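You operate a simulated robot arm through the tools that you are given. There is no shell and no other tool. Be economical: measure what you need, move in short steps, check, and stop when the job is done.

You are at the controls of a simulated two-armed robot. One attempt, no reset.

## Task
Put the teal pad on the left end of the upright's keybed. Take the beige pad and leave it on the green pane. Pick up the white brush with one hand, pass it to the other hand and put it on the rear of the packing table. Fetch the blue felt ring and set it on top of the wood piece on the keybed of the grand piano. Take the silver wire coil from the top of the window bench and leave it on the black panel. Put the blue plastic block on top of the beige block. The order is free.

It is judged by the outcome, as a careful person would: the job done as asked, and still so three seconds after it is handed in. It fails if anything else is knocked over, pushed out of place, dropped, spilled or broken.

## Robot
Two 7-joint arms with fingered hands on one trunk, on a base that drives. Base frame: it is fixed to the floor where the robot stands at the start and does not move with it; the origin is under the middle of the robot, x ahead of it, y to its left, z up; the surface under the hand at the start is at about z = 860. Units: mm, rad, N and s.
The left shoulder is at the start at [55, 182, 1198], the right one opposite. With the tool pointing down near the work surface each hand reaches from about 400 to 820 mm from the robot's upright axis, wherever it stands, measured 20 degrees to its own side. Places, roughly: beige block (4x7x4 cm) [-1800, 5500, 800]; beige pad (6x6x4 cm) [-3700, 1600, 700]; black panel (26x17x2 cm) [-1000, 5800, 800]; blue felt ring (3x3x2 cm) [-3000, 1700, 700]; blue plastic block [-1750, 5750, 750]; green pane (15x10x1 cm) [-5600, 3300, 900]; left end of the upright's keybed (12x15 cm) [-1520, -1040, 680]; rear of the packing table (200x20 cm) [-5860, 2820, 800]; teal pad (7x6x4 cm) [500, 200, 900]; white brush (5x3x12 cm) [-3400, 2000, 1000]; wire coil [-1500, 5750, 750]; wood piece (5x5x4 cm) [-3500, 1700, 700]. Payload 3.8 kg a hand.
The TCP of each hand is the grasp point between the finger pads, 30 mm short of the fingertips. In the tool frame z runs along the fingers and y along their closing line. Largest opening 104 mm; the body of the gripper starts 35 mm behind the TCP. The gripper is a hand of 4 fingers: y runs from the thumb to the fingers, the wrist lies at [-17, -104, -178] in the tool frame.
Orientation is that of the tool frame in the base frame, as a unit quaternion [w, x, y, z]. With the fingers straight down and the wrist toward the robot, the tool's x, y and z point along [0, 1, 0], [1, 0, 0] and [0, 0, -1] of the base frame.

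## Interface
- The arms move only by the tool drive_tool. It takes "left_moves", "right_moves" or both (then of equal length, played together; a hand with none holds still); each is a list of rows, each a list of 6 numbers: the shift along the base's x, y, z in units of 50 mm (1.0 is 50 mm), then the turn, a rotation vector about the base's x, y, z in units of 8 degrees (1.0 is 8 degrees). In form: [[dx, dy, dz, ax, ay, az], ...]. A call has 1 to 10 rows; each row shifts and turns the commanded pose from where the row before left it. A call with a number of a shift or a turn outside -1 to 1 is refused whole. Rows are played at 5 a second. More than 50 mm and 0.15 rad between two rows, and nothing of the call is played. Where a pose cannot be reached the arm comes as near as it can. A force on the tool above 40 N (or 10 N above the force at the start of the call, whichever is more), or a blocked arm, ends the call early, and 0.2 s more pass. In this call time passes only in rows, and 0.2 s behind the last. It gives the time, the measured TCP pose, the force on the tool (base axes), the opening and the grip force at its end, in the units of the frame above (readings bear some noise), with the torque about the TCP (base axes, N m) and any sound that the robot's microphone picked up.
- Cameras (640 x 400 px; columns grow to the right, rows downward): "scene" is now at [135.9, 31.9, 1374.5]; the picture's right is [0.35, -0.94, 0.00], its down [-0.55, -0.21, -0.81] and it looks along [0.76, 0.28, -0.59] (base axes); focal length 261 px, centre (320, 200). "left" rides on the left gripper at [-66, -90, -126] in its tool frame; the picture's right is [-0.78, -0.30, 0.56], its down [0.57, -0.70, 0.42] and it looks along [0.27, 0.65, 0.71] (tool axes); focal length 275 px, centre (320, 200). "right" rides on the right gripper at [66, -90, -126] in its tool frame; the picture's right is [-0.78, 0.30, -0.56], its down [-0.57, -0.70, 0.42] and it looks along [-0.27, 0.65, 0.71] (tool axes); focal length 275 px, centre (320, 200). There is no depth. A picture from a camera that has moved, and an enlarged one, comes with that camera's place and axes in the base frame and with its lens.
- get_image(camera): a new picture of that camera. No time passes.
- lift_body(by): slides the trunk up (or, below 0, down) by that many mm; the arms and the scene camera ride with it, the base frame stays. It gives what a move gives, with no picture.
- roll_base(legs): drives the robot by 1 to 6 legs, each [ahead, left, turn to the left] in mm, mm and rad, along the robot's own axes; the way and the turn of a leg run together, so that a leg with both is an arc; at most 1500 mm and 3.142 rad a leg. The arms and the cameras ride along, it lands a little off, and it stops where it bumps. It gives what a move gives.
- curl_fingers(index, middle, ring, thumb_bend, thumb_turn, hand): sets how far each is bent, from 0 (flat) to 1 (curled in); at 0.3 the hand is open as for a grip, at 0.7 the pads meet at the TCP. One left out holds its place. A second passes; each finger stops where it meets its share of the squeeze, and holds until it gets a number again. It is the only way to open and close the hand. It gives what a move gives, with no picture; readings hold the bend of each and the force on the fingers (four entries, about 0 where the hand has none), thumb and palm. thumb_turn goes from beside the hand (0) to across from the fingers (1), as for a grip.
- turn_head(pan, tilt): turns the head with the scene camera to pan (to the left, within 1.501 rad either way) and tilt (down, from -0.506 to 1.204), counted from straight ahead of the robot. It gives what a move gives.
- enlarge(camera, box): a new picture of the part [left, top, right, bottom] of that camera's present view, enlarged. No time passes.
- close_job(): hands the job in; it is judged then, once.

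Work in short steps. Places have to be worked out from the pictures, the camera data and where the tool is seen: move nearer, look again, correct. Check each grasp and each placing, and mend what went wrong. You have 196 turns and 192 pictures in all, those below and enlarged ones among them. Open the grippers and draw the arms clear of the work before you hand the job in, unless the task says otherwise; then end with one line.

The tools are called after "Request:" as name(argument=value, ...) on one line, values as JSON. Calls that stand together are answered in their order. drive_tool: Moves the arms, as the interface text tells. Its arguments: {"type":"object","properties":{"left_moves":{"type":"array","items":{"type":"array","items":{"type":"number"}}},"right_moves":{"type":"array","items":{"type":"array","items":{"type":"number"}}}},"required":[]} The other tools are called the same way: lift_body (by) slides the trunk up or down; curl_fingers (index, middle, ring, thumb_bend, thumb_turn, hand) moves the fingers one by one; roll_base (legs) drives the base; turn_head (pan, tilt) turns the head that bears the scene camera; get_image (camera) takes a picture; enlarge (camera, box) takes an enlarged picture of a part of a camera's view; close_job () hands the job in.

At the start:

```text
clock: 0.0
left_tcp_pos: [434.0, 408.2, 1167.5]
left_orientation: [0.0, 0.707, 0.708, 0.0]
left_ft_force: [1.0, 1.0, 0.3]
left_torque: [0.0, 0.03, -0.01]
left_grip_width: 103.6
left_gripper_force: 0.0
left_shape: jaw
left_bend: [0.3, 0.3, 0.3, 0.3, 0.97]
left_finger forces: [0.1, 0.0, 0.0, 0.0, 0.1, 0.0]
right_tcp_pos: [514.6, -11.5, 1084.8]
right_orientation: [0.0, 0.707, 0.707, 0.0]
right_ft_force: [0.1, 0.5, 0.4]
right_torque: [-0.03, 0.01, 0.02]
right_grip_width: 103.4
right_gripper_force: 0.0
right_shape: jaw
right_bend: [0.3, 0.3, 0.3, 0.3, 0.97]
right_finger forces: [0.0, 0.0, 0.0, 0.0, 0.0, 0.0]
trunk travel left (down, up): [-350.0, 406.0]
robot x, y, heading: [-1.7, -0.3, -0.0]
head pan, tilt: [0.358, 0.634]
```

scene: 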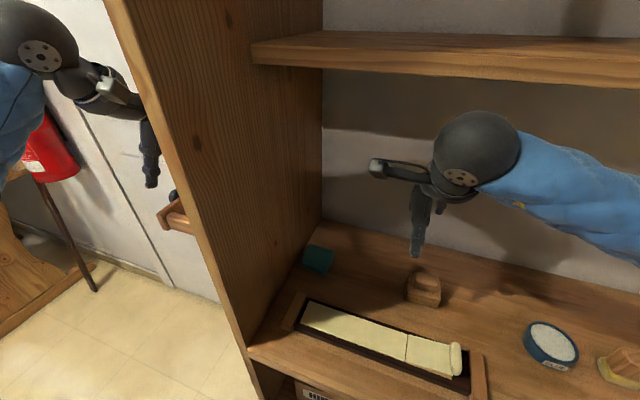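
right: 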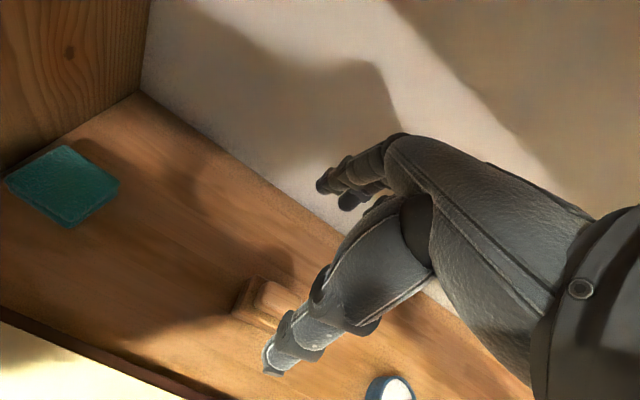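
left: 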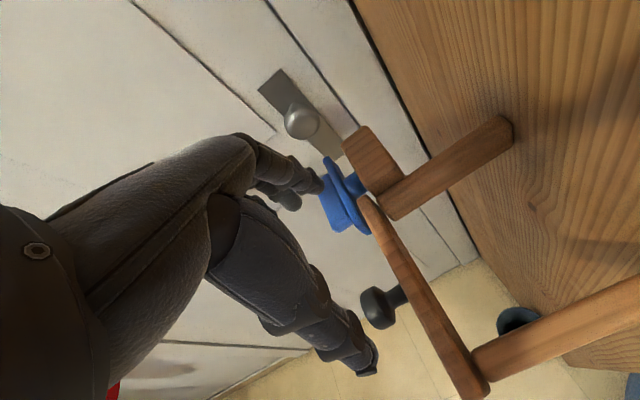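

The teal pad's top is at about [533,180,900], with its sides along the base axes. The side panel is at y≈231, so I move the right hand above the pad, slightly toward the robot's right.

Request:
drive_tool(right_moves=[[0.1, 0.9, -0.4, 0, 0, 0], [0.1, 0.9, -0.4, 0, 0, 0], [0.1, 0.9, -0.4, 0, 0, 0], [0.1, 0.75, -0.4, 0, 0, 0]])

Request:
get_image(camera="right")

Request:
get_image(camera="scene")

```text
clock: 1.0
left_tcp_pos: [432.6, 405.2, 1168.5]
left_orientation: [0.0, 0.707, 0.707, 0.002]
left_ft_force: [-0.8, -0.2, 0.3]
left_torque: [0.02, -0.02, 0.01]
left_grip_width: 103.4
left_gripper_force: 0.1
left_shape: jaw
left_bend: [0.3, 0.3, 0.3, 0.3, 0.97]
left_finger forces: [0.0, 0.1, 0.1, 0.0, 0.0, 0.0]
right_tcp_pos: [539.1, 158.0, 1007.0]
right_orientation: [0.0, 0.707, 0.707, 0.001]
right_ft_force: [-7.1, -16.7, 5.1]
right_torque: [2.83, -0.56, 2.39]
right_grip_width: 103.8
right_gripper_force: 0.2
right_shape: jaw
right_bend: [0.3, 0.3, 0.3, 0.3, 0.97]
right_finger forces: [0.0, 0.0, 0.0, 0.0, 0.0, 0.0]
trunk travel left (down, up): [-350.0, 406.0]
robot x, y, heading: [2.7, -0.2, 0.001]
head pan, tilt: [0.358, 0.634]
```

```text
188 pictures are left
camera right: at [447.4, 223.5, 1133.8], right [0.3, -0.78, 0.56], down [-0.7, -0.57, -0.43], along [0.65, -0.26, -0.71], focal length 275 px, centre (320, 200)
```

right: 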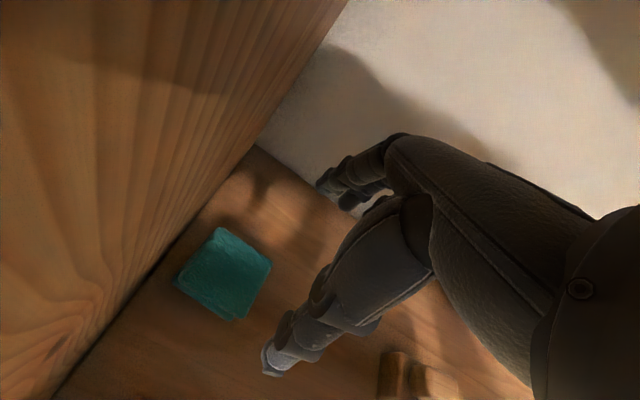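

```text
187 pictures are left
camera scene: at [134.2, 28.6, 1374.9], right [0.35, -0.94, 0.0], down [-0.55, -0.2, -0.81], along [0.76, 0.28, -0.59], focal length 261 px, centre (320, 200)
```

scene: 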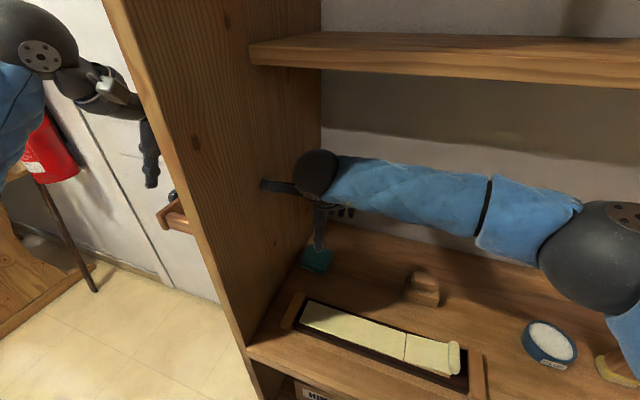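

The force of -16.7 N in y means the hand's camera side is touching the panel. I'll back off and turn the hand +90° in yaw, so the wrist and camera sit away from the panel.

Request:
drive_tool(right_moves=[[0, -0.8, 0.5, 0, 0, 0], [0, -0.5, 0, 0, 0, 1], [0, 0, 0, 0, 0, 1], [0, 0, 0, 0, 0, 1], [0, 0, 0, 0, 0, 1], [0, 0, 0, 0, 0, 1], [0, 0, 0, 0, 0, 1], [0, 0, 0, 0, 0, 1], [0, 0, 0, 0, 0, 1]])

Request:
drive_tool(right_moves=[[0, 0, 0, 0, 0, 1], [0, 0, 0, 0, 0, 1], [0, 0, 0, 0, 0, 1], [0, 0, 0, 0, 0, 0.25]])

Request:
get_image(camera="right")

Request:
get_image(camera="scene")

```text
clock: 3.0
left_tcp_pos: [434.5, 408.4, 1166.9]
left_orientation: [0.0, 0.707, 0.707, 0.0]
left_ft_force: [0.6, -0.6, 0.3]
left_torque: [0.0, -0.01, -0.01]
left_grip_width: 103.7
left_gripper_force: 0.1
left_shape: jaw
left_bend: [0.3, 0.3, 0.3, 0.3, 0.97]
left_finger forces: [0.0, 0.1, 0.1, 0.0, 0.0, 0.0]
right_tcp_pos: [536.2, 96.7, 1029.3]
right_orientation: [-0.001, 0.224, 0.975, 0.001]
right_ft_force: [0.5, -0.4, 0.2]
right_torque: [0.02, -0.04, 0.0]
right_grip_width: 103.7
right_gripper_force: 0.1
right_shape: jaw
right_bend: [0.3, 0.3, 0.3, 0.3, 0.97]
right_finger forces: [0.0, 0.0, 0.1, 0.0, 0.1, 0.0]
trunk travel left (down, up): [-350.0, 406.0]
robot x, y, heading: [-1.4, 0.6, 0.002]
head pan, tilt: [0.358, 0.634]
```

```text
clock: 4.0
left_tcp_pos: [434.6, 408.2, 1167.2]
left_orientation: [0.0, 0.707, 0.707, 0.0]
left_ft_force: [0.3, -0.6, 0.1]
left_torque: [0.01, -0.03, -0.01]
left_grip_width: 103.4
left_gripper_force: 0.1
left_shape: jaw
left_bend: [0.3, 0.3, 0.3, 0.3, 0.97]
left_finger forces: [0.1, 0.1, 0.0, 0.1, 0.0, 0.0]
right_tcp_pos: [536.4, 95.6, 1030.1]
right_orientation: [0.0, 0.226, 0.974, 0.001]
right_ft_force: [0.0, -0.1, -0.4]
right_torque: [0.0, -0.03, -0.03]
right_grip_width: 103.7
right_gripper_force: 0.2
right_shape: jaw
right_bend: [0.3, 0.3, 0.3, 0.3, 0.97]
right_finger forces: [0.0, 0.0, 0.0, 0.0, 0.1, 0.0]
right hand out of reach, approached as far as the arm can: row 1, 2, 3
trunk travel left (down, up): [-350.0, 406.0]
robot x, y, heading: [1.7, 1.9, 0.004]
head pan, tilt: [0.358, 0.634]
```

```text
186 pictures are left
camera right: at [436.2, 44.1, 1156.0], right [0.83, -0.07, 0.56], down [0.21, -0.88, -0.42], along [0.52, 0.47, -0.71], focal length 275 px, centre (320, 200)
```

right: 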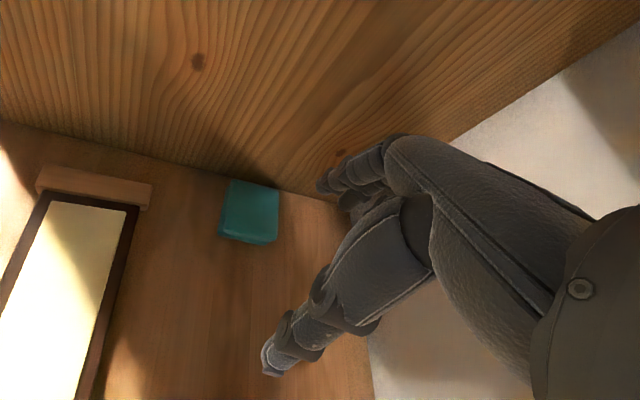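

```text
185 pictures are left
camera scene: at [135.9, 32.0, 1374.5], right [0.35, -0.94, 0.0], down [-0.55, -0.21, -0.81], along [0.76, 0.28, -0.59], focal length 261 px, centre (320, 200)
```

scene: 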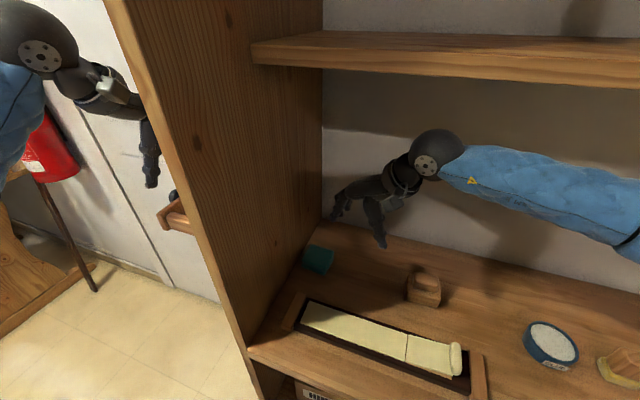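

Yaw stops at about 64°. I'll go back to zero yaw and tilt the hand about base x by ~15° instead, which leans the wrist and camera away from the panel and keeps the fingers square to the pad.

Request:
drive_tool(right_moves=[[0, 0, 0, 0, 0, -1], [0, 0, 0, 0, 0, -1], [0, 0, 0, 0, 0, -1], [0, 0, 0, 0, 0, -1], [0, 0, 0, 0, 0, -1], [0, 0, 0, 0, 0, -1], [0, 0, 0, 0, 0, -1], [0, 0, 0, 0, 0, -1]])

```text
clock: 5.8
left_tcp_pos: [434.3, 407.7, 1166.7]
left_orientation: [0.0, 0.707, 0.707, 0.0]
left_ft_force: [0.9, -0.2, -0.3]
left_torque: [0.0, -0.02, 0.0]
left_grip_width: 103.6
left_gripper_force: 0.1
left_shape: jaw
left_bend: [0.3, 0.3, 0.3, 0.3, 0.97]
left_finger forces: [0.0, 0.0, 0.0, 0.0, 0.1, 0.0]
right_tcp_pos: [534.7, 96.2, 1030.4]
right_orientation: [0.0, 0.696, 0.718, 0.001]
right_ft_force: [1.2, 0.8, 0.4]
right_torque: [0.0, 0.0, 0.0]
right_grip_width: 103.6
right_gripper_force: 0.1
right_shape: jaw
right_bend: [0.3, 0.3, 0.3, 0.3, 0.97]
right_finger forces: [0.0, 0.0, 0.0, 0.1, 0.0, 0.1]
trunk travel left (down, up): [-350.0, 406.0]
robot x, y, heading: [1.8, 1.7, -0.003]
head pan, tilt: [0.358, 0.634]
```

The yaw is back near zero. Now I tilt 16° about x and move over the pad.

Request:
drive_tool(right_moves=[[0, 0, 0, 1, 0, -0.2], [0, 0.5, 0, 1, 0, 0], [0, 0.5, -0.6, 0, 0, 0], [0, 0.5, -0.6, 0, 0, 0]])

Request:
get_image(camera="right")

Request:
enlarge(camera="scene", box=[240, 120, 440, 320])

```text
clock: 6.8
left_tcp_pos: [435.0, 408.1, 1166.4]
left_orientation: [0.001, 0.707, 0.707, 0.0]
left_ft_force: [0.2, -0.1, -0.1]
left_torque: [0.0, -0.01, 0.0]
left_grip_width: 103.6
left_gripper_force: 0.1
left_shape: jaw
left_bend: [0.3, 0.3, 0.3, 0.3, 0.97]
left_finger forces: [0.1, 0.1, 0.0, 0.0, 0.1, 0.1]
right_tcp_pos: [535.9, 171.5, 969.7]
right_orientation: [-0.097, 0.698, 0.702, 0.099]
right_ft_force: [0.2, 0.1, 0.5]
right_torque: [-0.01, -0.01, -0.05]
right_grip_width: 103.6
right_gripper_force: 0.0
right_shape: jaw
right_bend: [0.3, 0.3, 0.3, 0.3, 0.97]
right_finger forces: [0.0, 0.0, 0.1, 0.1, 0.0, 0.1]
trunk travel left (down, up): [-350.0, 406.0]
robot x, y, heading: [2.2, -2.2, 0.004]
head pan, tilt: [0.358, 0.634]
```

```text
184 pictures are left
camera right: at [444.2, 199.6, 1109.0], right [0.3, -0.9, 0.32], down [-0.7, -0.44, -0.57], along [0.65, -0.05, -0.76], focal length 275 px, centre (320, 200)
```

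right: 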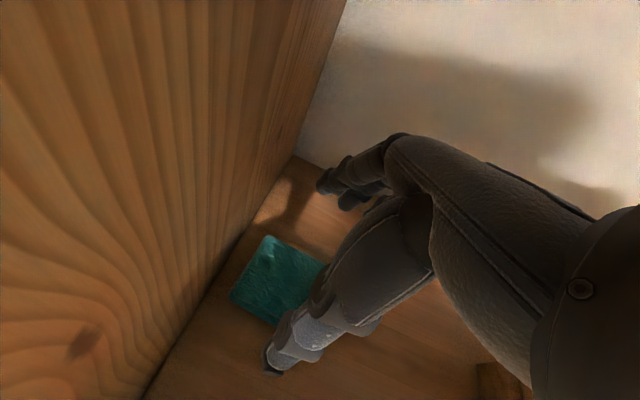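

```text
2.00 times, centred on (340, 220) of scene
camera zoom: at [135.9, 32.7, 1374.5], right [0.35, -0.94, 0.0], down [-0.55, -0.21, -0.81], along [0.76, 0.28, -0.59], focal length 522 px, centre (280, 160)
```

zoom: 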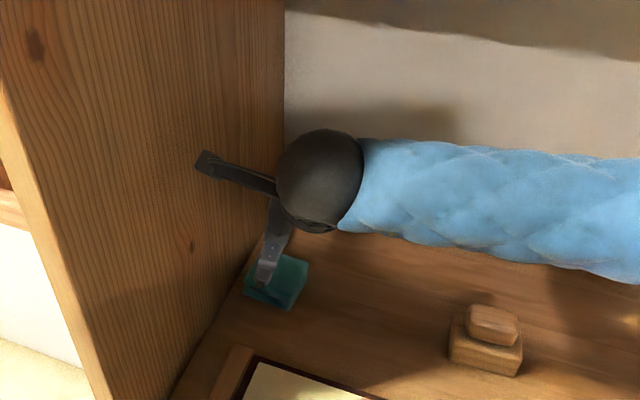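

The hand is clear of the panel and the pad centre is at about [533,186]. I descend to z≈907.

Request:
drive_tool(right_moves=[[0, 0.2, -0.5, 0, 0, 0], [0, 0, -0.45, 0, 0, 0], [0, 0, -0.3, 0, 0, 0]])

Request:
curl_fingers(hand="right", index=0.7, middle=0.7, ring=0.7, thumb_bend=0.7)

Request:
get_image(camera="right")

```text
clock: 7.6
left_tcp_pos: [434.8, 409.2, 1166.1]
left_orientation: [0.0, 0.707, 0.707, 0.0]
left_ft_force: [0.1, -0.4, -0.9]
left_torque: [-0.02, -0.04, -0.01]
left_grip_width: 103.5
left_gripper_force: 0.0
left_shape: jaw
left_bend: [0.3, 0.3, 0.3, 0.3, 0.97]
left_finger forces: [0.0, 0.0, 0.0, 0.0, 0.0, 0.0]
right_tcp_pos: [535.6, 182.1, 905.6]
right_orientation: [-0.097, 0.698, 0.702, 0.099]
right_ft_force: [-0.1, 0.0, -1.2]
right_torque: [0.0, 0.04, 0.02]
right_grip_width: 103.5
right_gripper_force: 0.0
right_shape: jaw
right_bend: [0.3, 0.3, 0.3, 0.3, 0.97]
right_finger forces: [0.0, 0.0, 0.0, 0.1, 0.0, 0.0]
trunk travel left (down, up): [-350.0, 406.0]
robot x, y, heading: [-1.9, -1.8, 0.0]
head pan, tilt: [0.358, 0.634]
```

```text
clock: 8.6
left_tcp_pos: [434.5, 408.0, 1167.1]
left_orientation: [0.0, 0.708, 0.707, 0.0]
left_ft_force: [-0.5, -0.4, -0.4]
left_torque: [0.0, -0.02, 0.03]
left_grip_width: 103.7
left_gripper_force: 0.1
left_shape: jaw
left_bend: [0.3, 0.3, 0.3, 0.3, 0.97]
left_finger forces: [0.0, 0.0, 0.0, 0.1, 0.0, 0.0]
right_tcp_pos: [535.1, 181.3, 907.0]
right_orientation: [-0.098, 0.698, 0.702, 0.099]
right_ft_force: [0.4, 0.1, -0.4]
right_torque: [-0.02, -0.02, -0.03]
right_grip_width: 57.6
right_gripper_force: 24.1
right_shape: fingers
right_bend: [0.57, 0.61, 0.62, 0.46, 0.93]
right_finger forces: [8.2, 8.9, 6.2, 0.1, 23.9, 0.1]
trunk travel left (down, up): [-350.0, 406.0]
robot x, y, heading: [0.3, -0.3, 0.003]
head pan, tilt: [0.358, 0.634]
```

```text
182 pictures are left
camera right: at [444.4, 209.2, 1046.2], right [0.3, -0.9, 0.32], down [-0.7, -0.44, -0.57], along [0.65, -0.05, -0.76], focal length 275 px, centre (320, 200)
```

right: 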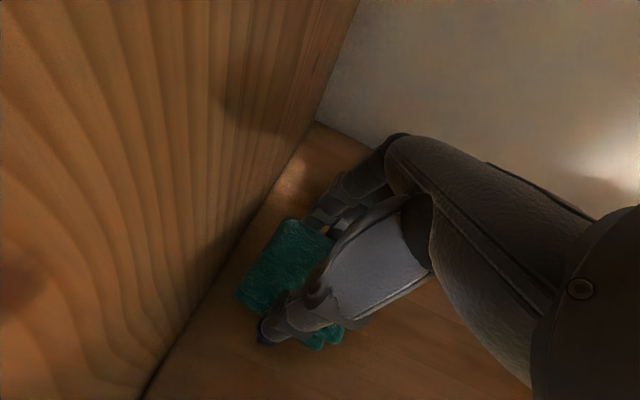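

The pad is gripped, with width 57.6 and 24 N. I lift it and move it away from the panel.

Request:
drive_tool(right_moves=[[0, 0, 0.6, 0, 0, 0], [0, -0.3, 0.8, 0, 0, 0], [0, -0.8, 0.8, 0, 0, 0], [0, -0.8, 0, -1, 0, 0], [0, -0.8, 0, -1, 0, 0]])

Request:
get_image(camera="right")

Request:
turn_head(pan=-1.5, tilt=0.3)

Request:
get_image(camera="scene")

Request:
turn_head(pan=1.5, tilt=0.3)

Request:
get_image(camera="scene")

```text
refused: row 3 steps farther than a row can; nothing moved
```

```text
181 pictures are left
camera right: at [444.4, 209.2, 1046.2], right [0.3, -0.9, 0.32], down [-0.7, -0.44, -0.57], along [0.65, -0.05, -0.76], focal length 275 px, centre (320, 200)
```

right: 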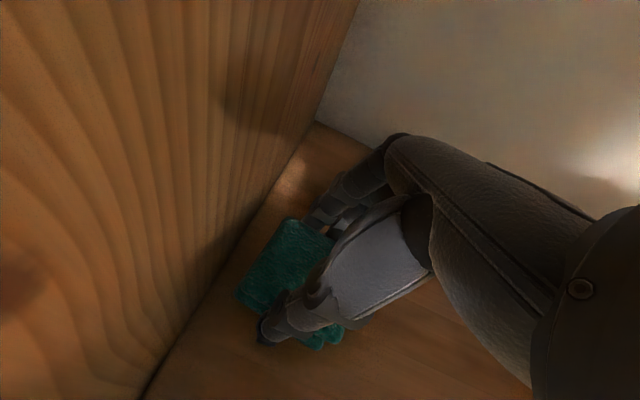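

```text
clock: 10.4
left_tcp_pos: [435.4, 407.2, 1167.6]
left_orientation: [0.0, 0.707, 0.707, 0.0]
left_ft_force: [0.1, 0.4, 1.5]
left_torque: [-0.01, -0.02, -0.01]
left_grip_width: 103.7
left_gripper_force: 0.2
left_shape: jaw
left_bend: [0.3, 0.3, 0.3, 0.3, 0.97]
left_finger forces: [0.0, 0.0, 0.0, 0.0, 0.0, 0.0]
right_tcp_pos: [535.1, 180.7, 906.9]
right_orientation: [-0.097, 0.699, 0.702, 0.099]
right_ft_force: [0.5, 0.2, 0.8]
right_torque: [0.02, 0.0, 0.0]
right_grip_width: 57.8
right_gripper_force: 23.5
right_shape: fingers
right_bend: [0.57, 0.61, 0.62, 0.46, 0.93]
right_finger forces: [8.3, 9.0, 6.3, 0.1, 23.8, 0.1]
trunk travel left (down, up): [-350.0, 406.0]
robot x, y, heading: [-2.8, 3.6, -0.001]
head pan, tilt: [-1.499, 0.3]
```

```text
180 pictures are left
camera scene: at [60.8, -91.7, 1404.9], right [-1.0, -0.07, 0.0], down [-0.02, 0.29, -0.96], along [0.07, -0.95, -0.3], focal length 261 px, centre (320, 200)
```

scene: 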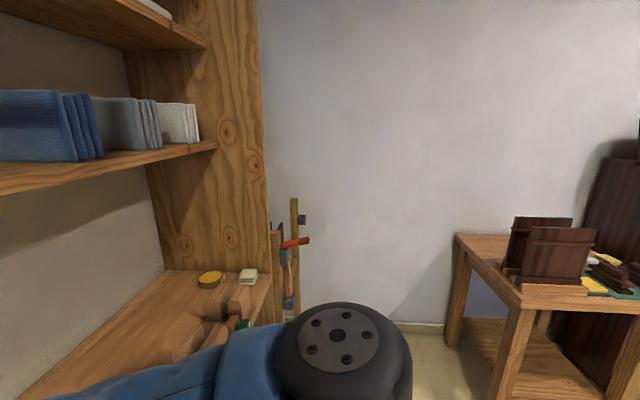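

```text
clock: 13.0
left_tcp_pos: [434.3, 408.0, 1167.2]
left_orientation: [0.0, 0.707, 0.707, 0.0]
left_ft_force: [-0.1, -0.7, -0.1]
left_torque: [0.01, -0.02, -0.01]
left_grip_width: 103.7
left_gripper_force: 0.1
left_shape: jaw
left_bend: [0.3, 0.3, 0.3, 0.3, 0.97]
left_finger forces: [0.0, 0.0, 0.1, 0.0, 0.0, 0.0]
right_tcp_pos: [536.4, 179.9, 907.0]
right_orientation: [-0.097, 0.698, 0.702, 0.1]
right_ft_force: [-0.8, -0.3, -0.3]
right_torque: [0.0, 0.01, -0.03]
right_grip_width: 57.8
right_gripper_force: 23.7
right_shape: fingers
right_bend: [0.57, 0.61, 0.62, 0.46, 0.93]
right_finger forces: [8.2, 8.9, 6.3, 0.1, 23.7, 0.0]
trunk travel left (down, up): [-350.0, 406.0]
robot x, y, heading: [1.3, 2.8, -0.002]
head pan, tilt: [1.499, 0.3]
```

```text
179 pictures are left
camera scene: at [60.8, 94.6, 1404.9], right [1.0, -0.07, 0.0], down [-0.02, -0.3, -0.96], along [0.07, 0.95, -0.3], focal length 261 px, centre (320, 200)
```

scene: 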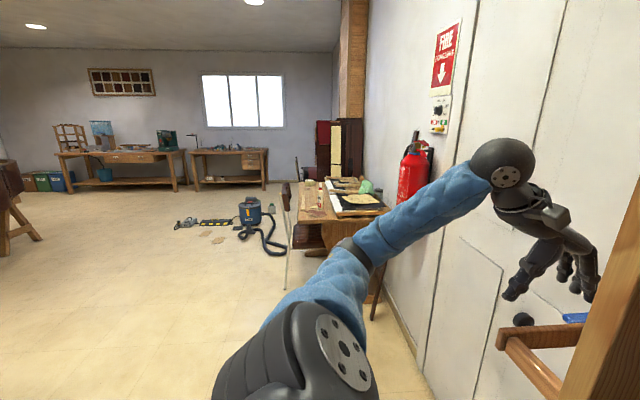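

The head views give the room layout; the lift was refused because the combined step was over 50 mm. I redo it with smaller steps and put the head forward.

Request:
drive_tool(right_moves=[[0, 0, 0.6, 0, 0, 0], [0, -0.3, 0.8, 0, 0, 0], [0, -0.6, 0.6, 0, 0, 0], [0, -0.9, 0, -1, 0, 0], [0, -0.8, 0, -1, 0, 0]])

Request:
turn_head(pan=-0.2, tilt=0.7)

Request:
get_image(camera="scene")

```text
clock: 14.2
left_tcp_pos: [433.6, 408.2, 1167.2]
left_orientation: [0.0, 0.707, 0.707, -0.001]
left_ft_force: [0.7, 0.0, -0.1]
left_torque: [0.0, -0.01, 0.01]
left_grip_width: 103.6
left_gripper_force: 0.0
left_shape: jaw
left_bend: [0.3, 0.3, 0.3, 0.3, 0.97]
left_finger forces: [0.0, 0.1, 0.0, 0.0, 0.0, 0.0]
right_tcp_pos: [534.7, 50.7, 1009.0]
right_orientation: [0.001, 0.705, 0.709, 0.0]
right_ft_force: [0.7, 0.4, 0.1]
right_torque: [0.01, 0.01, -0.03]
right_grip_width: 57.9
right_gripper_force: 23.6
right_shape: fingers
right_bend: [0.57, 0.61, 0.62, 0.46, 0.93]
right_finger forces: [8.2, 8.8, 6.2, 0.1, 23.8, 0.0]
trunk travel left (down, up): [-350.0, 406.0]
robot x, y, heading: [1.5, 0.7, -0.001]
head pan, tilt: [1.499, 0.3]
```

```text
clock: 16.0
left_tcp_pos: [433.5, 408.2, 1166.0]
left_orientation: [0.0, 0.708, 0.707, 0.0]
left_ft_force: [-0.8, -1.0, -1.0]
left_torque: [-0.01, -0.01, 0.0]
left_grip_width: 103.6
left_gripper_force: 0.1
left_shape: jaw
left_bend: [0.3, 0.3, 0.3, 0.3, 0.97]
left_finger forces: [0.1, 0.0, 0.0, 0.0, 0.0, 0.1]
right_tcp_pos: [534.3, 52.2, 1007.7]
right_orientation: [0.0, 0.705, 0.71, 0.001]
right_ft_force: [-0.2, 0.2, -0.1]
right_torque: [0.04, -0.02, 0.02]
right_grip_width: 57.9
right_gripper_force: 23.5
right_shape: fingers
right_bend: [0.57, 0.61, 0.62, 0.46, 0.93]
right_finger forces: [8.3, 8.7, 6.1, 0.1, 23.5, 0.1]
trunk travel left (down, up): [-350.0, 406.0]
robot x, y, heading: [-1.3, -2.0, 0.002]
head pan, tilt: [-0.201, 0.7]
```

```text
178 pictures are left
camera scene: at [137.3, -15.5, 1368.8], right [-0.2, -0.98, 0.0], down [-0.63, 0.13, -0.76], along [0.75, -0.15, -0.64], focal length 261 px, centre (320, 200)
```

scene: 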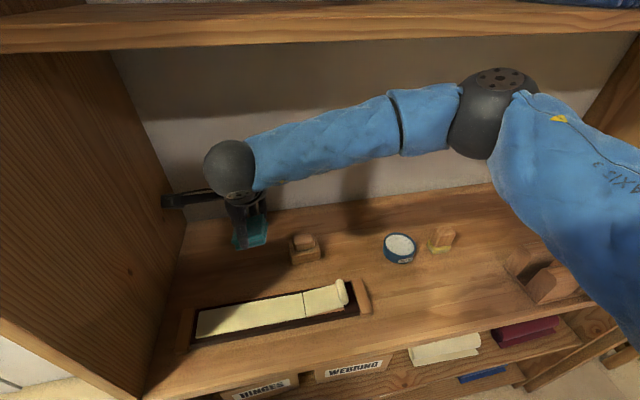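

The pad is held, and the arm sits well above the shelf items. I back straight out of the shelf by 500 mm and then look around.

Request:
roll_base(legs=[[-500, 0, 0]])

Request:
turn_head(pan=-1.5, tilt=0.4)

Request:
get_image(camera="scene")

```text
clock: 18.9
left_tcp_pos: [-73.2, 410.1, 1167.5]
left_orientation: [0.0, 0.704, 0.71, 0.0]
left_ft_force: [-0.7, 0.3, 0.3]
left_torque: [-0.03, 0.02, -0.02]
left_grip_width: 103.6
left_gripper_force: 0.1
left_shape: jaw
left_bend: [0.3, 0.3, 0.3, 0.3, 0.97]
left_finger forces: [0.0, 0.0, 0.0, 0.1, 0.0, 0.0]
right_tcp_pos: [29.4, 53.0, 1008.8]
right_orientation: [0.0, 0.702, 0.712, 0.0]
right_ft_force: [0.3, -0.3, -1.1]
right_torque: [-0.01, -0.02, 0.03]
right_grip_width: 57.6
right_gripper_force: 23.9
right_shape: fingers
right_bend: [0.57, 0.61, 0.62, 0.46, 0.93]
right_finger forces: [8.2, 8.8, 6.3, 0.1, 23.7, 0.0]
trunk travel left (down, up): [-350.0, 406.0]
robot x, y, heading: [-505.6, -1.3, 0.008]
head pan, tilt: [-0.201, 0.7]
```

```text
clock: 20.4
left_tcp_pos: [-71.1, 409.8, 1167.7]
left_orientation: [0.001, 0.704, 0.71, 0.001]
left_ft_force: [-0.5, -0.5, -0.5]
left_torque: [0.03, -0.02, 0.04]
left_grip_width: 103.6
left_gripper_force: 0.1
left_shape: jaw
left_bend: [0.3, 0.3, 0.3, 0.3, 0.97]
left_finger forces: [0.0, 0.1, 0.0, 0.1, 0.0, 0.1]
right_tcp_pos: [29.4, 54.1, 1006.9]
right_orientation: [0.001, 0.702, 0.713, 0.0]
right_ft_force: [0.3, 0.1, 0.1]
right_torque: [0.01, 0.02, 0.02]
right_grip_width: 58.2
right_gripper_force: 23.4
right_shape: fingers
right_bend: [0.57, 0.61, 0.62, 0.46, 0.93]
right_finger forces: [8.2, 8.7, 6.2, 0.1, 23.6, 0.0]
trunk travel left (down, up): [-350.0, 406.0]
robot x, y, heading: [-505.9, 1.3, 0.01]
head pan, tilt: [-1.499, 0.4]
```

```text
177 pictures are left
camera scene: at [-442.4, -92.3, 1395.6], right [-1.0, -0.08, 0.0], down [-0.03, 0.39, -0.92], along [0.07, -0.92, -0.39], focal length 261 px, centre (320, 200)
```

scene: 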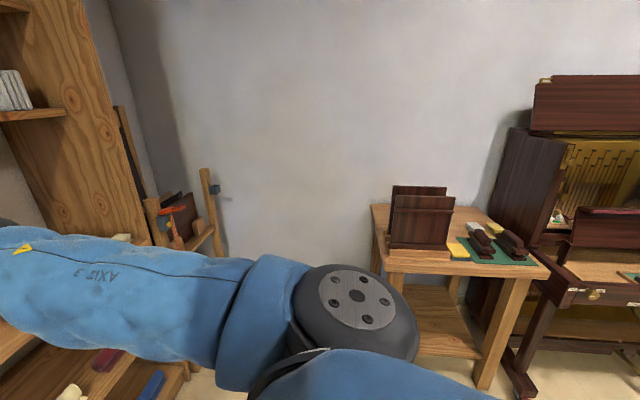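

The upright is to the right along the -y wall. I turn to face -y and look again before strafing.

Request:
roll_base(legs=[[0, 0, -1.58]])

Request:
turn_head(pan=-0.9, tilt=0.5)

Request:
get_image(camera="scene")

```text
clock: 24.7
left_tcp_pos: [-115.9, -455.1, 1166.8]
left_orientation: [0.0, 1.0, -0.023, 0.0]
left_ft_force: [-0.4, -0.9, 0.1]
left_torque: [-0.03, 0.03, 0.0]
left_grip_width: 103.5
left_gripper_force: 0.0
left_shape: jaw
left_bend: [0.3, 0.3, 0.3, 0.3, 0.97]
left_finger forces: [0.0, 0.0, 0.0, 0.1, 0.0, 0.0]
right_tcp_pos: [-477.3, -539.0, 1009.3]
right_orientation: [0.001, 1.0, -0.02, 0.0]
right_ft_force: [-1.1, -0.8, -0.8]
right_torque: [0.02, 0.01, 0.02]
right_grip_width: 57.6
right_gripper_force: 23.4
right_shape: fingers
right_bend: [0.57, 0.61, 0.63, 0.46, 0.93]
right_finger forces: [7.9, 8.5, 5.9, 0.1, 23.0, 0.0]
trunk travel left (down, up): [-350.0, 406.0]
robot x, y, heading: [-504.2, 3.0, -1.621]
head pan, tilt: [-1.499, 0.4]
```

```text
clock: 25.7
left_tcp_pos: [-115.5, -456.1, 1167.7]
left_orientation: [0.0, 1.0, -0.023, 0.001]
left_ft_force: [-0.1, 0.0, -0.6]
left_torque: [0.04, -0.01, -0.03]
left_grip_width: 103.6
left_gripper_force: 0.0
left_shape: jaw
left_bend: [0.3, 0.3, 0.3, 0.3, 0.97]
left_finger forces: [0.1, 0.0, 0.0, 0.1, 0.0, 0.1]
right_tcp_pos: [-478.2, -538.1, 1007.2]
right_orientation: [0.0, 1.0, -0.02, 0.0]
right_ft_force: [0.7, -0.1, -0.4]
right_torque: [-0.01, 0.0, -0.04]
right_grip_width: 57.7
right_gripper_force: 23.1
right_shape: fingers
right_bend: [0.57, 0.61, 0.63, 0.46, 0.93]
right_finger forces: [8.0, 8.5, 6.1, 0.0, 23.0, 0.0]
trunk travel left (down, up): [-350.0, 406.0]
robot x, y, heading: [-503.7, -2.4, -1.619]
head pan, tilt: [-0.901, 0.499]
```

```text
176 pictures are left
camera scene: at [-581.2, -108.5, 1386.5], right [-0.58, 0.81, 0.0], down [0.39, 0.28, -0.88], along [-0.71, -0.51, -0.48], focal length 261 px, centre (320, 200)
```

scene: 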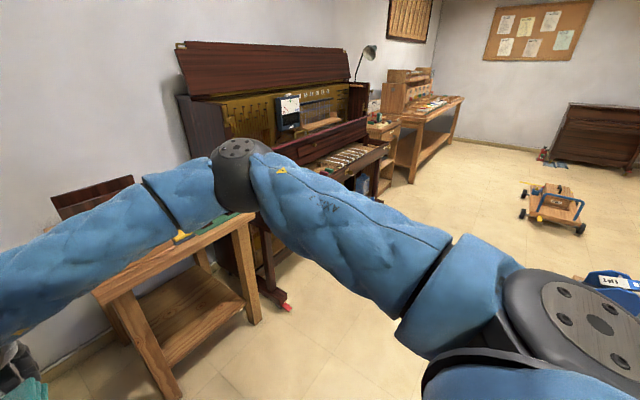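

The floor toward the upright is clear. I correct the heading and strafe right about 850 mm.

Request:
roll_base(legs=[[0, 0, 0.05], [0, -850, 0]])

Request:
turn_head(pan=0.1, tilt=0.6)

Request:
get_image(camera="scene")

```text
clock: 30.4
left_tcp_pos: [-904.2, -505.5, 1167.8]
left_orientation: [-0.001, 0.999, -0.053, 0.0]
left_ft_force: [0.5, 0.0, 0.3]
left_torque: [0.0, -0.05, 0.02]
left_grip_width: 103.8
left_gripper_force: 0.0
left_shape: jaw
left_bend: [0.3, 0.3, 0.3, 0.3, 0.97]
left_finger forces: [0.0, 0.0, 0.0, 0.0, 0.1, 0.0]
right_tcp_pos: [-1268.6, -565.9, 1008.4]
right_orientation: [0.001, 0.999, -0.051, 0.001]
right_ft_force: [0.8, 0.0, -0.8]
right_torque: [-0.02, -0.05, 0.0]
right_grip_width: 57.3
right_gripper_force: 22.7
right_shape: fingers
right_bend: [0.57, 0.61, 0.63, 0.46, 0.93]
right_finger forces: [8.1, 8.5, 6.0, 0.1, 23.1, 0.1]
trunk travel left (down, up): [-350.0, 406.0]
robot x, y, heading: [-1260.9, -31.8, -1.677]
head pan, tilt: [-0.901, 0.499]
stopped in leg 2: the robot was blocked; the commanded pose is now the measured one
```

```text
clock: 31.7
left_tcp_pos: [-902.4, -506.0, 1166.9]
left_orientation: [0.001, 0.999, -0.055, 0.0]
left_ft_force: [0.4, -0.7, -0.9]
left_torque: [-0.02, 0.03, -0.02]
left_grip_width: 103.9
left_gripper_force: 0.1
left_shape: jaw
left_bend: [0.3, 0.3, 0.3, 0.3, 0.97]
left_finger forces: [0.0, 0.0, 0.1, 0.0, 0.0, 0.0]
right_tcp_pos: [-1267.8, -565.5, 1007.9]
right_orientation: [0.002, 0.999, -0.05, 0.0]
right_ft_force: [0.3, 0.5, -0.5]
right_torque: [-0.02, -0.01, 0.02]
right_grip_width: 57.5
right_gripper_force: 22.7
right_shape: fingers
right_bend: [0.57, 0.61, 0.63, 0.46, 0.93]
right_finger forces: [8.1, 8.5, 6.0, 0.0, 23.0, 0.0]
trunk travel left (down, up): [-350.0, 406.0]
robot x, y, heading: [-1260.5, -33.0, -1.679]
head pan, tilt: [0.099, 0.6]
```

```text
175 pictures are left
camera scene: at [-1270.1, -170.8, 1377.4], right [-1.0, 0.01, 0.0], down [0.01, 0.57, -0.82], along [-0.01, -0.82, -0.57], focal length 261 px, centre (320, 200)
```

scene: 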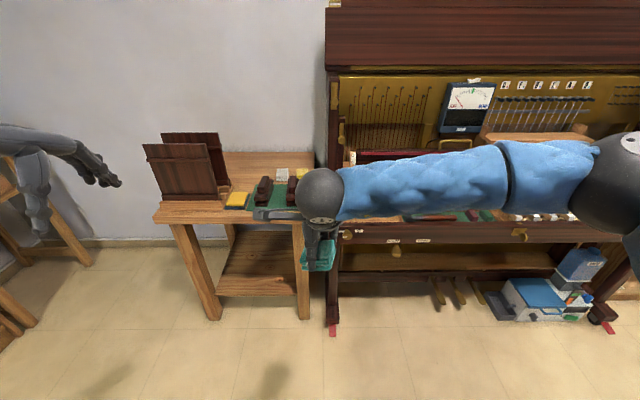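

The base was blocked on its right. I look to the right and down to see what it hit.

Request:
turn_head(pan=-1.5, tilt=0.9)

Request:
get_image(camera="scene")

Request:
turn_head(pan=-1.5, tilt=0.3)

Request:
get_image(camera="scene")

```text
clock: 33.3
left_tcp_pos: [-903.2, -505.7, 1166.6]
left_orientation: [0.0, 0.999, -0.054, 0.0]
left_ft_force: [-0.8, 0.1, 0.3]
left_torque: [-0.03, 0.0, -0.02]
left_grip_width: 103.9
left_gripper_force: 0.1
left_shape: jaw
left_bend: [0.3, 0.3, 0.3, 0.3, 0.97]
left_finger forces: [0.0, 0.1, 0.0, 0.0, 0.0, 0.0]
right_tcp_pos: [-1269.3, -566.0, 1008.0]
right_orientation: [0.001, 0.999, -0.052, 0.0]
right_ft_force: [-0.2, 0.7, -0.8]
right_torque: [-0.03, 0.02, 0.0]
right_grip_width: 57.3
right_gripper_force: 23.1
right_shape: fingers
right_bend: [0.57, 0.61, 0.63, 0.46, 0.93]
right_finger forces: [8.1, 8.5, 6.0, 0.0, 23.1, 0.0]
trunk travel left (down, up): [-350.0, 406.0]
robot x, y, heading: [-1264.8, -28.9, -1.678]
head pan, tilt: [-1.499, 0.901]
```

```text
174 pictures are left
camera scene: at [-1344.6, -79.6, 1352.6], right [0.04, 1.0, 0.0], down [0.78, -0.03, -0.62], along [-0.62, 0.02, -0.78], focal length 261 px, centre (320, 200)
```

scene: 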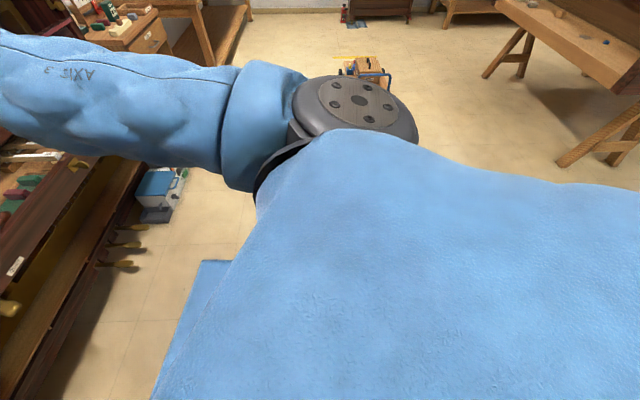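

```text
clock: 34.3
left_tcp_pos: [-904.0, -504.8, 1166.4]
left_orientation: [0.0, 0.999, -0.054, 0.0]
left_ft_force: [0.5, -0.4, -0.5]
left_torque: [-0.04, -0.02, 0.01]
left_grip_width: 103.9
left_gripper_force: 0.1
left_shape: jaw
left_bend: [0.3, 0.3, 0.3, 0.3, 0.97]
left_finger forces: [0.0, 0.0, 0.1, 0.1, 0.1, 0.0]
right_tcp_pos: [-1269.8, -565.9, 1008.7]
right_orientation: [0.001, 0.999, -0.051, 0.0]
right_ft_force: [-0.4, 0.1, 0.1]
right_torque: [0.01, 0.0, 0.02]
right_grip_width: 57.6
right_gripper_force: 22.5
right_shape: fingers
right_bend: [0.57, 0.61, 0.63, 0.46, 0.93]
right_finger forces: [8.1, 8.5, 5.9, 0.0, 23.1, 0.0]
trunk travel left (down, up): [-350.0, 406.0]
robot x, y, heading: [-1265.1, -30.0, -1.679]
head pan, tilt: [-1.499, 0.3]
```

```text
173 pictures are left
camera scene: at [-1362.4, -78.9, 1404.8], right [0.04, 1.0, 0.0], down [0.3, -0.01, -0.95], along [-0.95, 0.04, -0.3], focal length 261 px, centre (320, 200)
```

scene: 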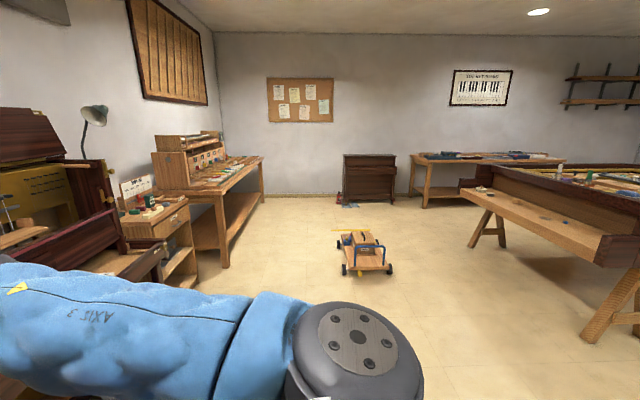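

There may be a light-blue object beside the base, near the lower left of the view. I look closer from other head angles.

Request:
turn_head(pan=-0.8, tilt=1.2)

Request:
get_image(camera="scene")

Request:
get_image(camera="right")

```text
clock: 35.5
left_tcp_pos: [-902.8, -505.1, 1167.1]
left_orientation: [0.0, 0.999, -0.054, 0.0]
left_ft_force: [0.3, 0.6, 0.5]
left_torque: [0.0, 0.01, -0.02]
left_grip_width: 103.9
left_gripper_force: 0.0
left_shape: jaw
left_bend: [0.3, 0.3, 0.3, 0.3, 0.97]
left_finger forces: [0.0, 0.1, 0.0, 0.0, 0.1, 0.0]
right_tcp_pos: [-1269.0, -565.5, 1008.7]
right_orientation: [0.001, 0.999, -0.05, 0.0]
right_ft_force: [-0.6, -0.9, 0.3]
right_torque: [0.02, 0.0, 0.0]
right_grip_width: 57.6
right_gripper_force: 22.7
right_shape: fingers
right_bend: [0.57, 0.61, 0.63, 0.46, 0.93]
right_finger forces: [8.1, 8.5, 6.0, 0.0, 23.0, 0.0]
trunk travel left (down, up): [-350.0, 406.0]
robot x, y, heading: [-1260.9, -29.4, -1.684]
head pan, tilt: [-0.799, 1.201]
```

```text
172 pictures are left
camera scene: at [-1313.3, -116.8, 1332.8], right [-0.61, 0.79, 0.0], down [0.74, 0.57, -0.36], along [-0.29, -0.22, -0.93], focal length 261 px, centre (320, 200)
```

scene: 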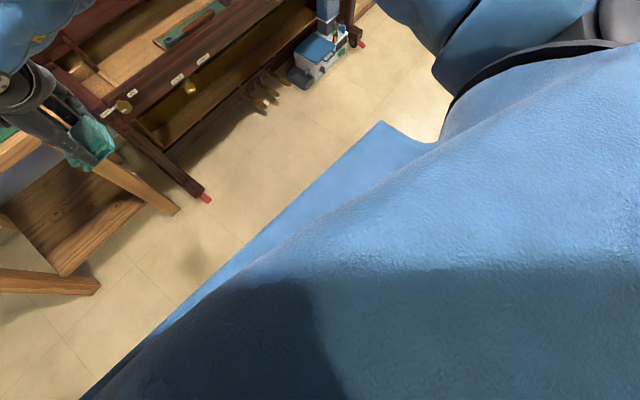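

```text
171 pictures are left
camera right: at [-1194.5, -483.1, 1134.4], right [-0.8, -0.22, 0.56], down [-0.5, 0.75, -0.43], along [-0.33, -0.62, -0.71], focal length 275 px, centre (320, 200)
```

right: 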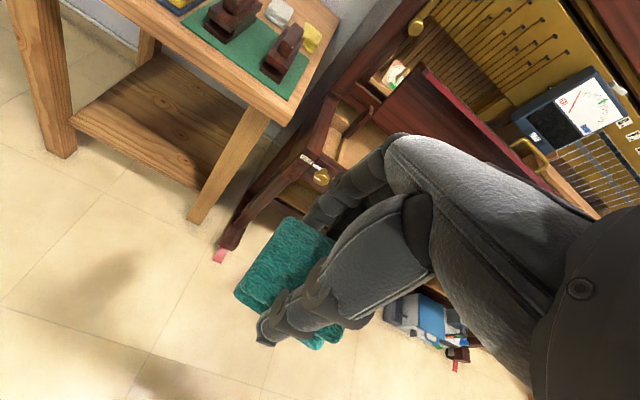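

The blue surface is the robot's own body cover. The heading twist suggests the base touched something at its rear right, probably the cart with the blue box. I ease left and go ahead toward the piano, with the left hand drawn in and raised first.

Request:
drive_tool(left_moves=[[0, 0.6, 0.7, 0, 0, 0], [0, 0.6, 0.7, 0, 0, 0], [0, 0.6, 0.7, 0, 0, 0]])

Request:
roll_base(legs=[[0, 40, 0], [220, 0, 0], [0, 0, 0.1]])

Request:
turn_head(pan=-0.5, tilt=0.8)

Request:
get_image(camera="scene")

Request:
get_image(camera="right")

```text
clock: 36.3
left_tcp_pos: [-904.3, -413.9, 1274.1]
left_orientation: [0.0, 0.999, -0.054, 0.0]
left_ft_force: [-0.9, 0.6, 0.0]
left_torque: [0.0, 0.05, -0.02]
left_grip_width: 103.9
left_gripper_force: 0.1
left_shape: jaw
left_bend: [0.3, 0.3, 0.3, 0.3, 0.97]
left_finger forces: [0.0, 0.0, 0.0, 0.0, 0.1, 0.0]
right_tcp_pos: [-1269.1, -564.5, 1009.2]
right_orientation: [0.002, 0.999, -0.051, 0.0]
right_ft_force: [0.1, 0.2, -0.7]
right_torque: [-0.03, -0.01, -0.01]
right_grip_width: 57.6
right_gripper_force: 22.4
right_shape: fingers
right_bend: [0.57, 0.61, 0.63, 0.46, 0.93]
right_finger forces: [8.0, 8.6, 6.0, 0.1, 23.1, 0.0]
trunk travel left (down, up): [-350.0, 406.0]
robot x, y, heading: [-1261.8, -29.1, -1.685]
head pan, tilt: [-0.799, 1.201]
```

```text
clock: 39.0
left_tcp_pos: [-850.8, -602.2, 1274.6]
left_orientation: [0.0, 1.0, -0.006, 0.0]
left_ft_force: [1.2, 0.6, -0.5]
left_torque: [0.03, 0.03, -0.03]
left_grip_width: 103.9
left_gripper_force: 0.0
left_shape: jaw
left_bend: [0.3, 0.3, 0.3, 0.3, 0.97]
left_finger forces: [0.1, 0.0, 0.0, 0.0, 0.1, 0.0]
right_tcp_pos: [-1200.8, -787.2, 1009.3]
right_orientation: [0.001, 1.0, -0.002, -0.001]
right_ft_force: [-0.1, -0.1, -1.1]
right_torque: [-0.01, 0.03, 0.01]
right_grip_width: 57.5
right_gripper_force: 22.6
right_shape: fingers
right_bend: [0.57, 0.61, 0.63, 0.46, 0.93]
right_finger forces: [8.1, 8.4, 6.0, 0.1, 23.1, 0.0]
trunk travel left (down, up): [-350.0, 406.0]
robot x, y, heading: [-1244.0, -253.2, -1.584]
head pan, tilt: [-0.799, 1.201]
```

```text
clock: 39.9
left_tcp_pos: [-853.7, -602.0, 1275.3]
left_orientation: [0.0, 1.0, -0.004, 0.0]
left_ft_force: [-0.5, -0.3, -0.8]
left_torque: [-0.01, 0.02, 0.0]
left_grip_width: 104.1
left_gripper_force: 0.0
left_shape: jaw
left_bend: [0.3, 0.3, 0.3, 0.3, 0.97]
left_finger forces: [0.1, 0.0, 0.0, 0.1, 0.1, 0.0]
right_tcp_pos: [-1201.3, -788.1, 1007.5]
right_orientation: [0.001, 1.0, -0.001, 0.0]
right_ft_force: [-0.1, 0.6, 0.1]
right_torque: [0.02, -0.01, 0.03]
right_grip_width: 57.4
right_gripper_force: 22.9
right_shape: fingers
right_bend: [0.57, 0.61, 0.63, 0.46, 0.93]
right_finger forces: [8.1, 8.4, 6.0, 0.0, 23.1, 0.0]
trunk travel left (down, up): [-350.0, 406.0]
robot x, y, heading: [-1247.3, -253.0, -1.584]
head pan, tilt: [-0.499, 0.799]
```

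```text
170 pictures are left
camera scene: at [-1287.6, -376.7, 1360.5], right [-0.87, 0.49, 0.0], down [0.35, 0.63, -0.7], along [-0.34, -0.61, -0.72], focal length 261 px, centre (320, 200)
```

scene: 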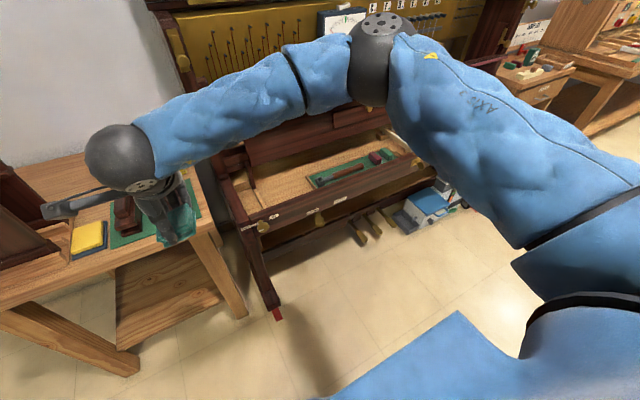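

```text
169 pictures are left
camera right: at [-1135.0, -698.0, 1134.4], right [-0.78, -0.29, 0.56], down [-0.57, 0.7, -0.43], along [-0.27, -0.65, -0.71], focal length 275 px, centre (320, 200)
```

right: 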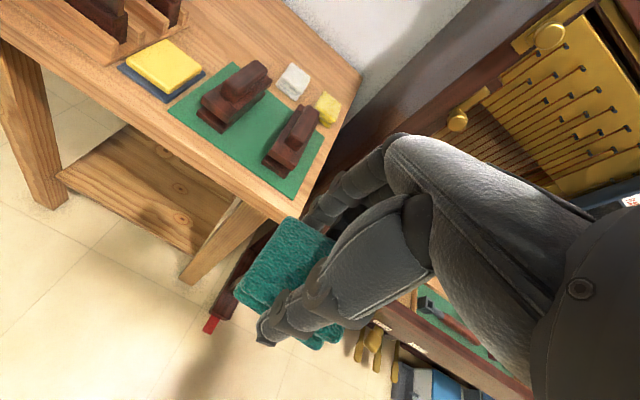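

The bare left end of the keybed is visible at about [-1515,-1045,680]. I move the hand to its front-right spot first, then drive in.

Request:
drive_tool(right_moves=[[-1, 0, 0, 0, 0, 0], [-1, 0, 0, 0, 0, 0], [-1, 0, 0, 0, 0, 0], [-1, 0, 0, 0, 0, 0]])

Request:
roll_base(legs=[[0, -90, 0], [220, 0, 0]])

Request:
turn_head(pan=-0.1, tilt=0.8)

Request:
get_image(camera="scene")

Request:
get_image(camera="right")

```text
clock: 40.9
left_tcp_pos: [-852.7, -601.0, 1275.7]
left_orientation: [-0.001, 1.0, -0.004, 0.001]
left_ft_force: [-0.5, 0.1, 0.9]
left_torque: [0.0, -0.04, -0.01]
left_grip_width: 103.9
left_gripper_force: 0.1
left_shape: jaw
left_bend: [0.3, 0.3, 0.3, 0.3, 0.97]
left_finger forces: [0.0, 0.1, 0.1, 0.1, 0.1, 0.0]
right_tcp_pos: [-1402.3, -786.6, 1007.8]
right_orientation: [0.001, 1.0, 0.0, 0.001]
right_ft_force: [0.2, -0.3, -0.4]
right_torque: [0.01, 0.01, 0.0]
right_grip_width: 57.4
right_gripper_force: 22.9
right_shape: fingers
right_bend: [0.57, 0.61, 0.63, 0.46, 0.93]
right_finger forces: [8.1, 8.3, 6.0, 0.0, 22.8, 0.0]
trunk travel left (down, up): [-350.0, 406.0]
robot x, y, heading: [-1249.5, -255.1, -1.576]
head pan, tilt: [-0.499, 0.799]
```

```text
clock: 43.3
left_tcp_pos: [-944.5, -822.7, 1273.7]
left_orientation: [-0.001, 1.0, -0.003, 0.0]
left_ft_force: [-0.5, -0.6, -1.3]
left_torque: [0.02, -0.02, -0.02]
left_grip_width: 103.9
left_gripper_force: 0.1
left_shape: jaw
left_bend: [0.3, 0.3, 0.3, 0.3, 0.97]
left_finger forces: [0.1, 0.0, 0.1, 0.1, 0.0, 0.0]
right_tcp_pos: [-1493.4, -1009.8, 1007.8]
right_orientation: [0.001, 1.0, -0.001, 0.001]
right_ft_force: [0.7, -0.3, -0.7]
right_torque: [0.02, -0.02, 0.03]
right_grip_width: 57.4
right_gripper_force: 22.6
right_shape: fingers
right_bend: [0.57, 0.61, 0.63, 0.46, 0.93]
right_finger forces: [8.1, 8.4, 6.0, 0.0, 22.8, 0.0]
trunk travel left (down, up): [-350.0, 406.0]
robot x, y, heading: [-1339.5, -470.1, -1.581]
head pan, tilt: [-0.499, 0.799]
```

```text
clock: 44.2
left_tcp_pos: [-944.9, -821.4, 1273.8]
left_orientation: [0.0, 1.0, -0.003, 0.0]
left_ft_force: [0.6, -0.3, 0.0]
left_torque: [-0.01, -0.03, -0.03]
left_grip_width: 103.5
left_gripper_force: 0.1
left_shape: jaw
left_bend: [0.3, 0.3, 0.3, 0.3, 0.97]
left_finger forces: [0.0, 0.0, 0.0, 0.0, 0.1, 0.0]
right_tcp_pos: [-1493.6, -1008.3, 1007.8]
right_orientation: [0.0, 1.0, 0.0, 0.0]
right_ft_force: [0.2, -0.1, 0.8]
right_torque: [-0.02, 0.0, 0.01]
right_grip_width: 57.5
right_gripper_force: 23.4
right_shape: fingers
right_bend: [0.57, 0.61, 0.63, 0.46, 0.93]
right_finger forces: [8.1, 8.3, 6.0, 0.0, 22.8, 0.0]
trunk travel left (down, up): [-350.0, 406.0]
robot x, y, heading: [-1341.5, -471.0, -1.581]
head pan, tilt: [-0.099, 0.799]
```

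```text
168 pictures are left
camera scene: at [-1350.6, -607.0, 1360.5], right [-0.99, 0.11, 0.0], down [0.08, 0.71, -0.7], along [-0.08, -0.69, -0.72], focal length 261 px, centre (320, 200)
```

scene: 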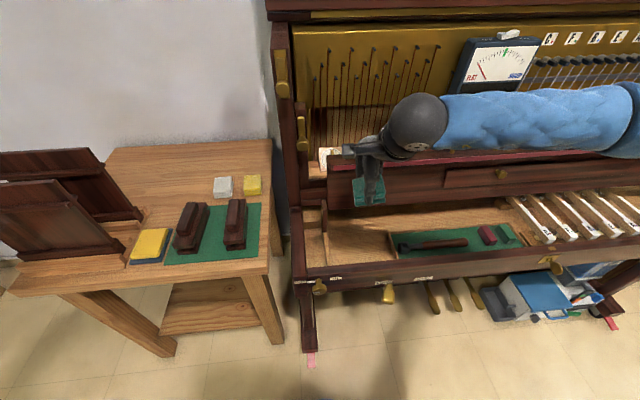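

```text
167 pictures are left
camera right: at [-1428.0, -918.0, 1134.0], right [-0.78, -0.3, 0.56], down [-0.57, 0.7, -0.43], along [-0.26, -0.65, -0.71], focal length 275 px, centre (320, 200)
```

right: 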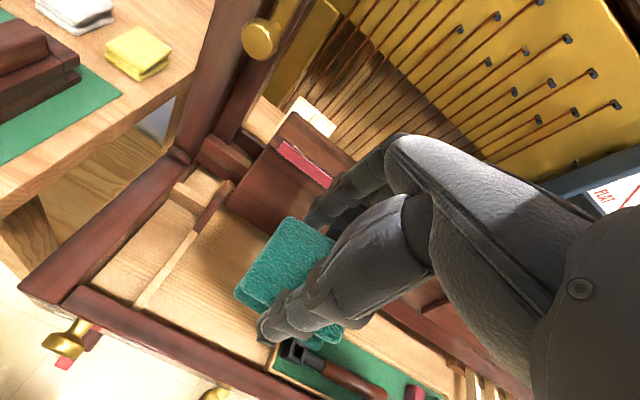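

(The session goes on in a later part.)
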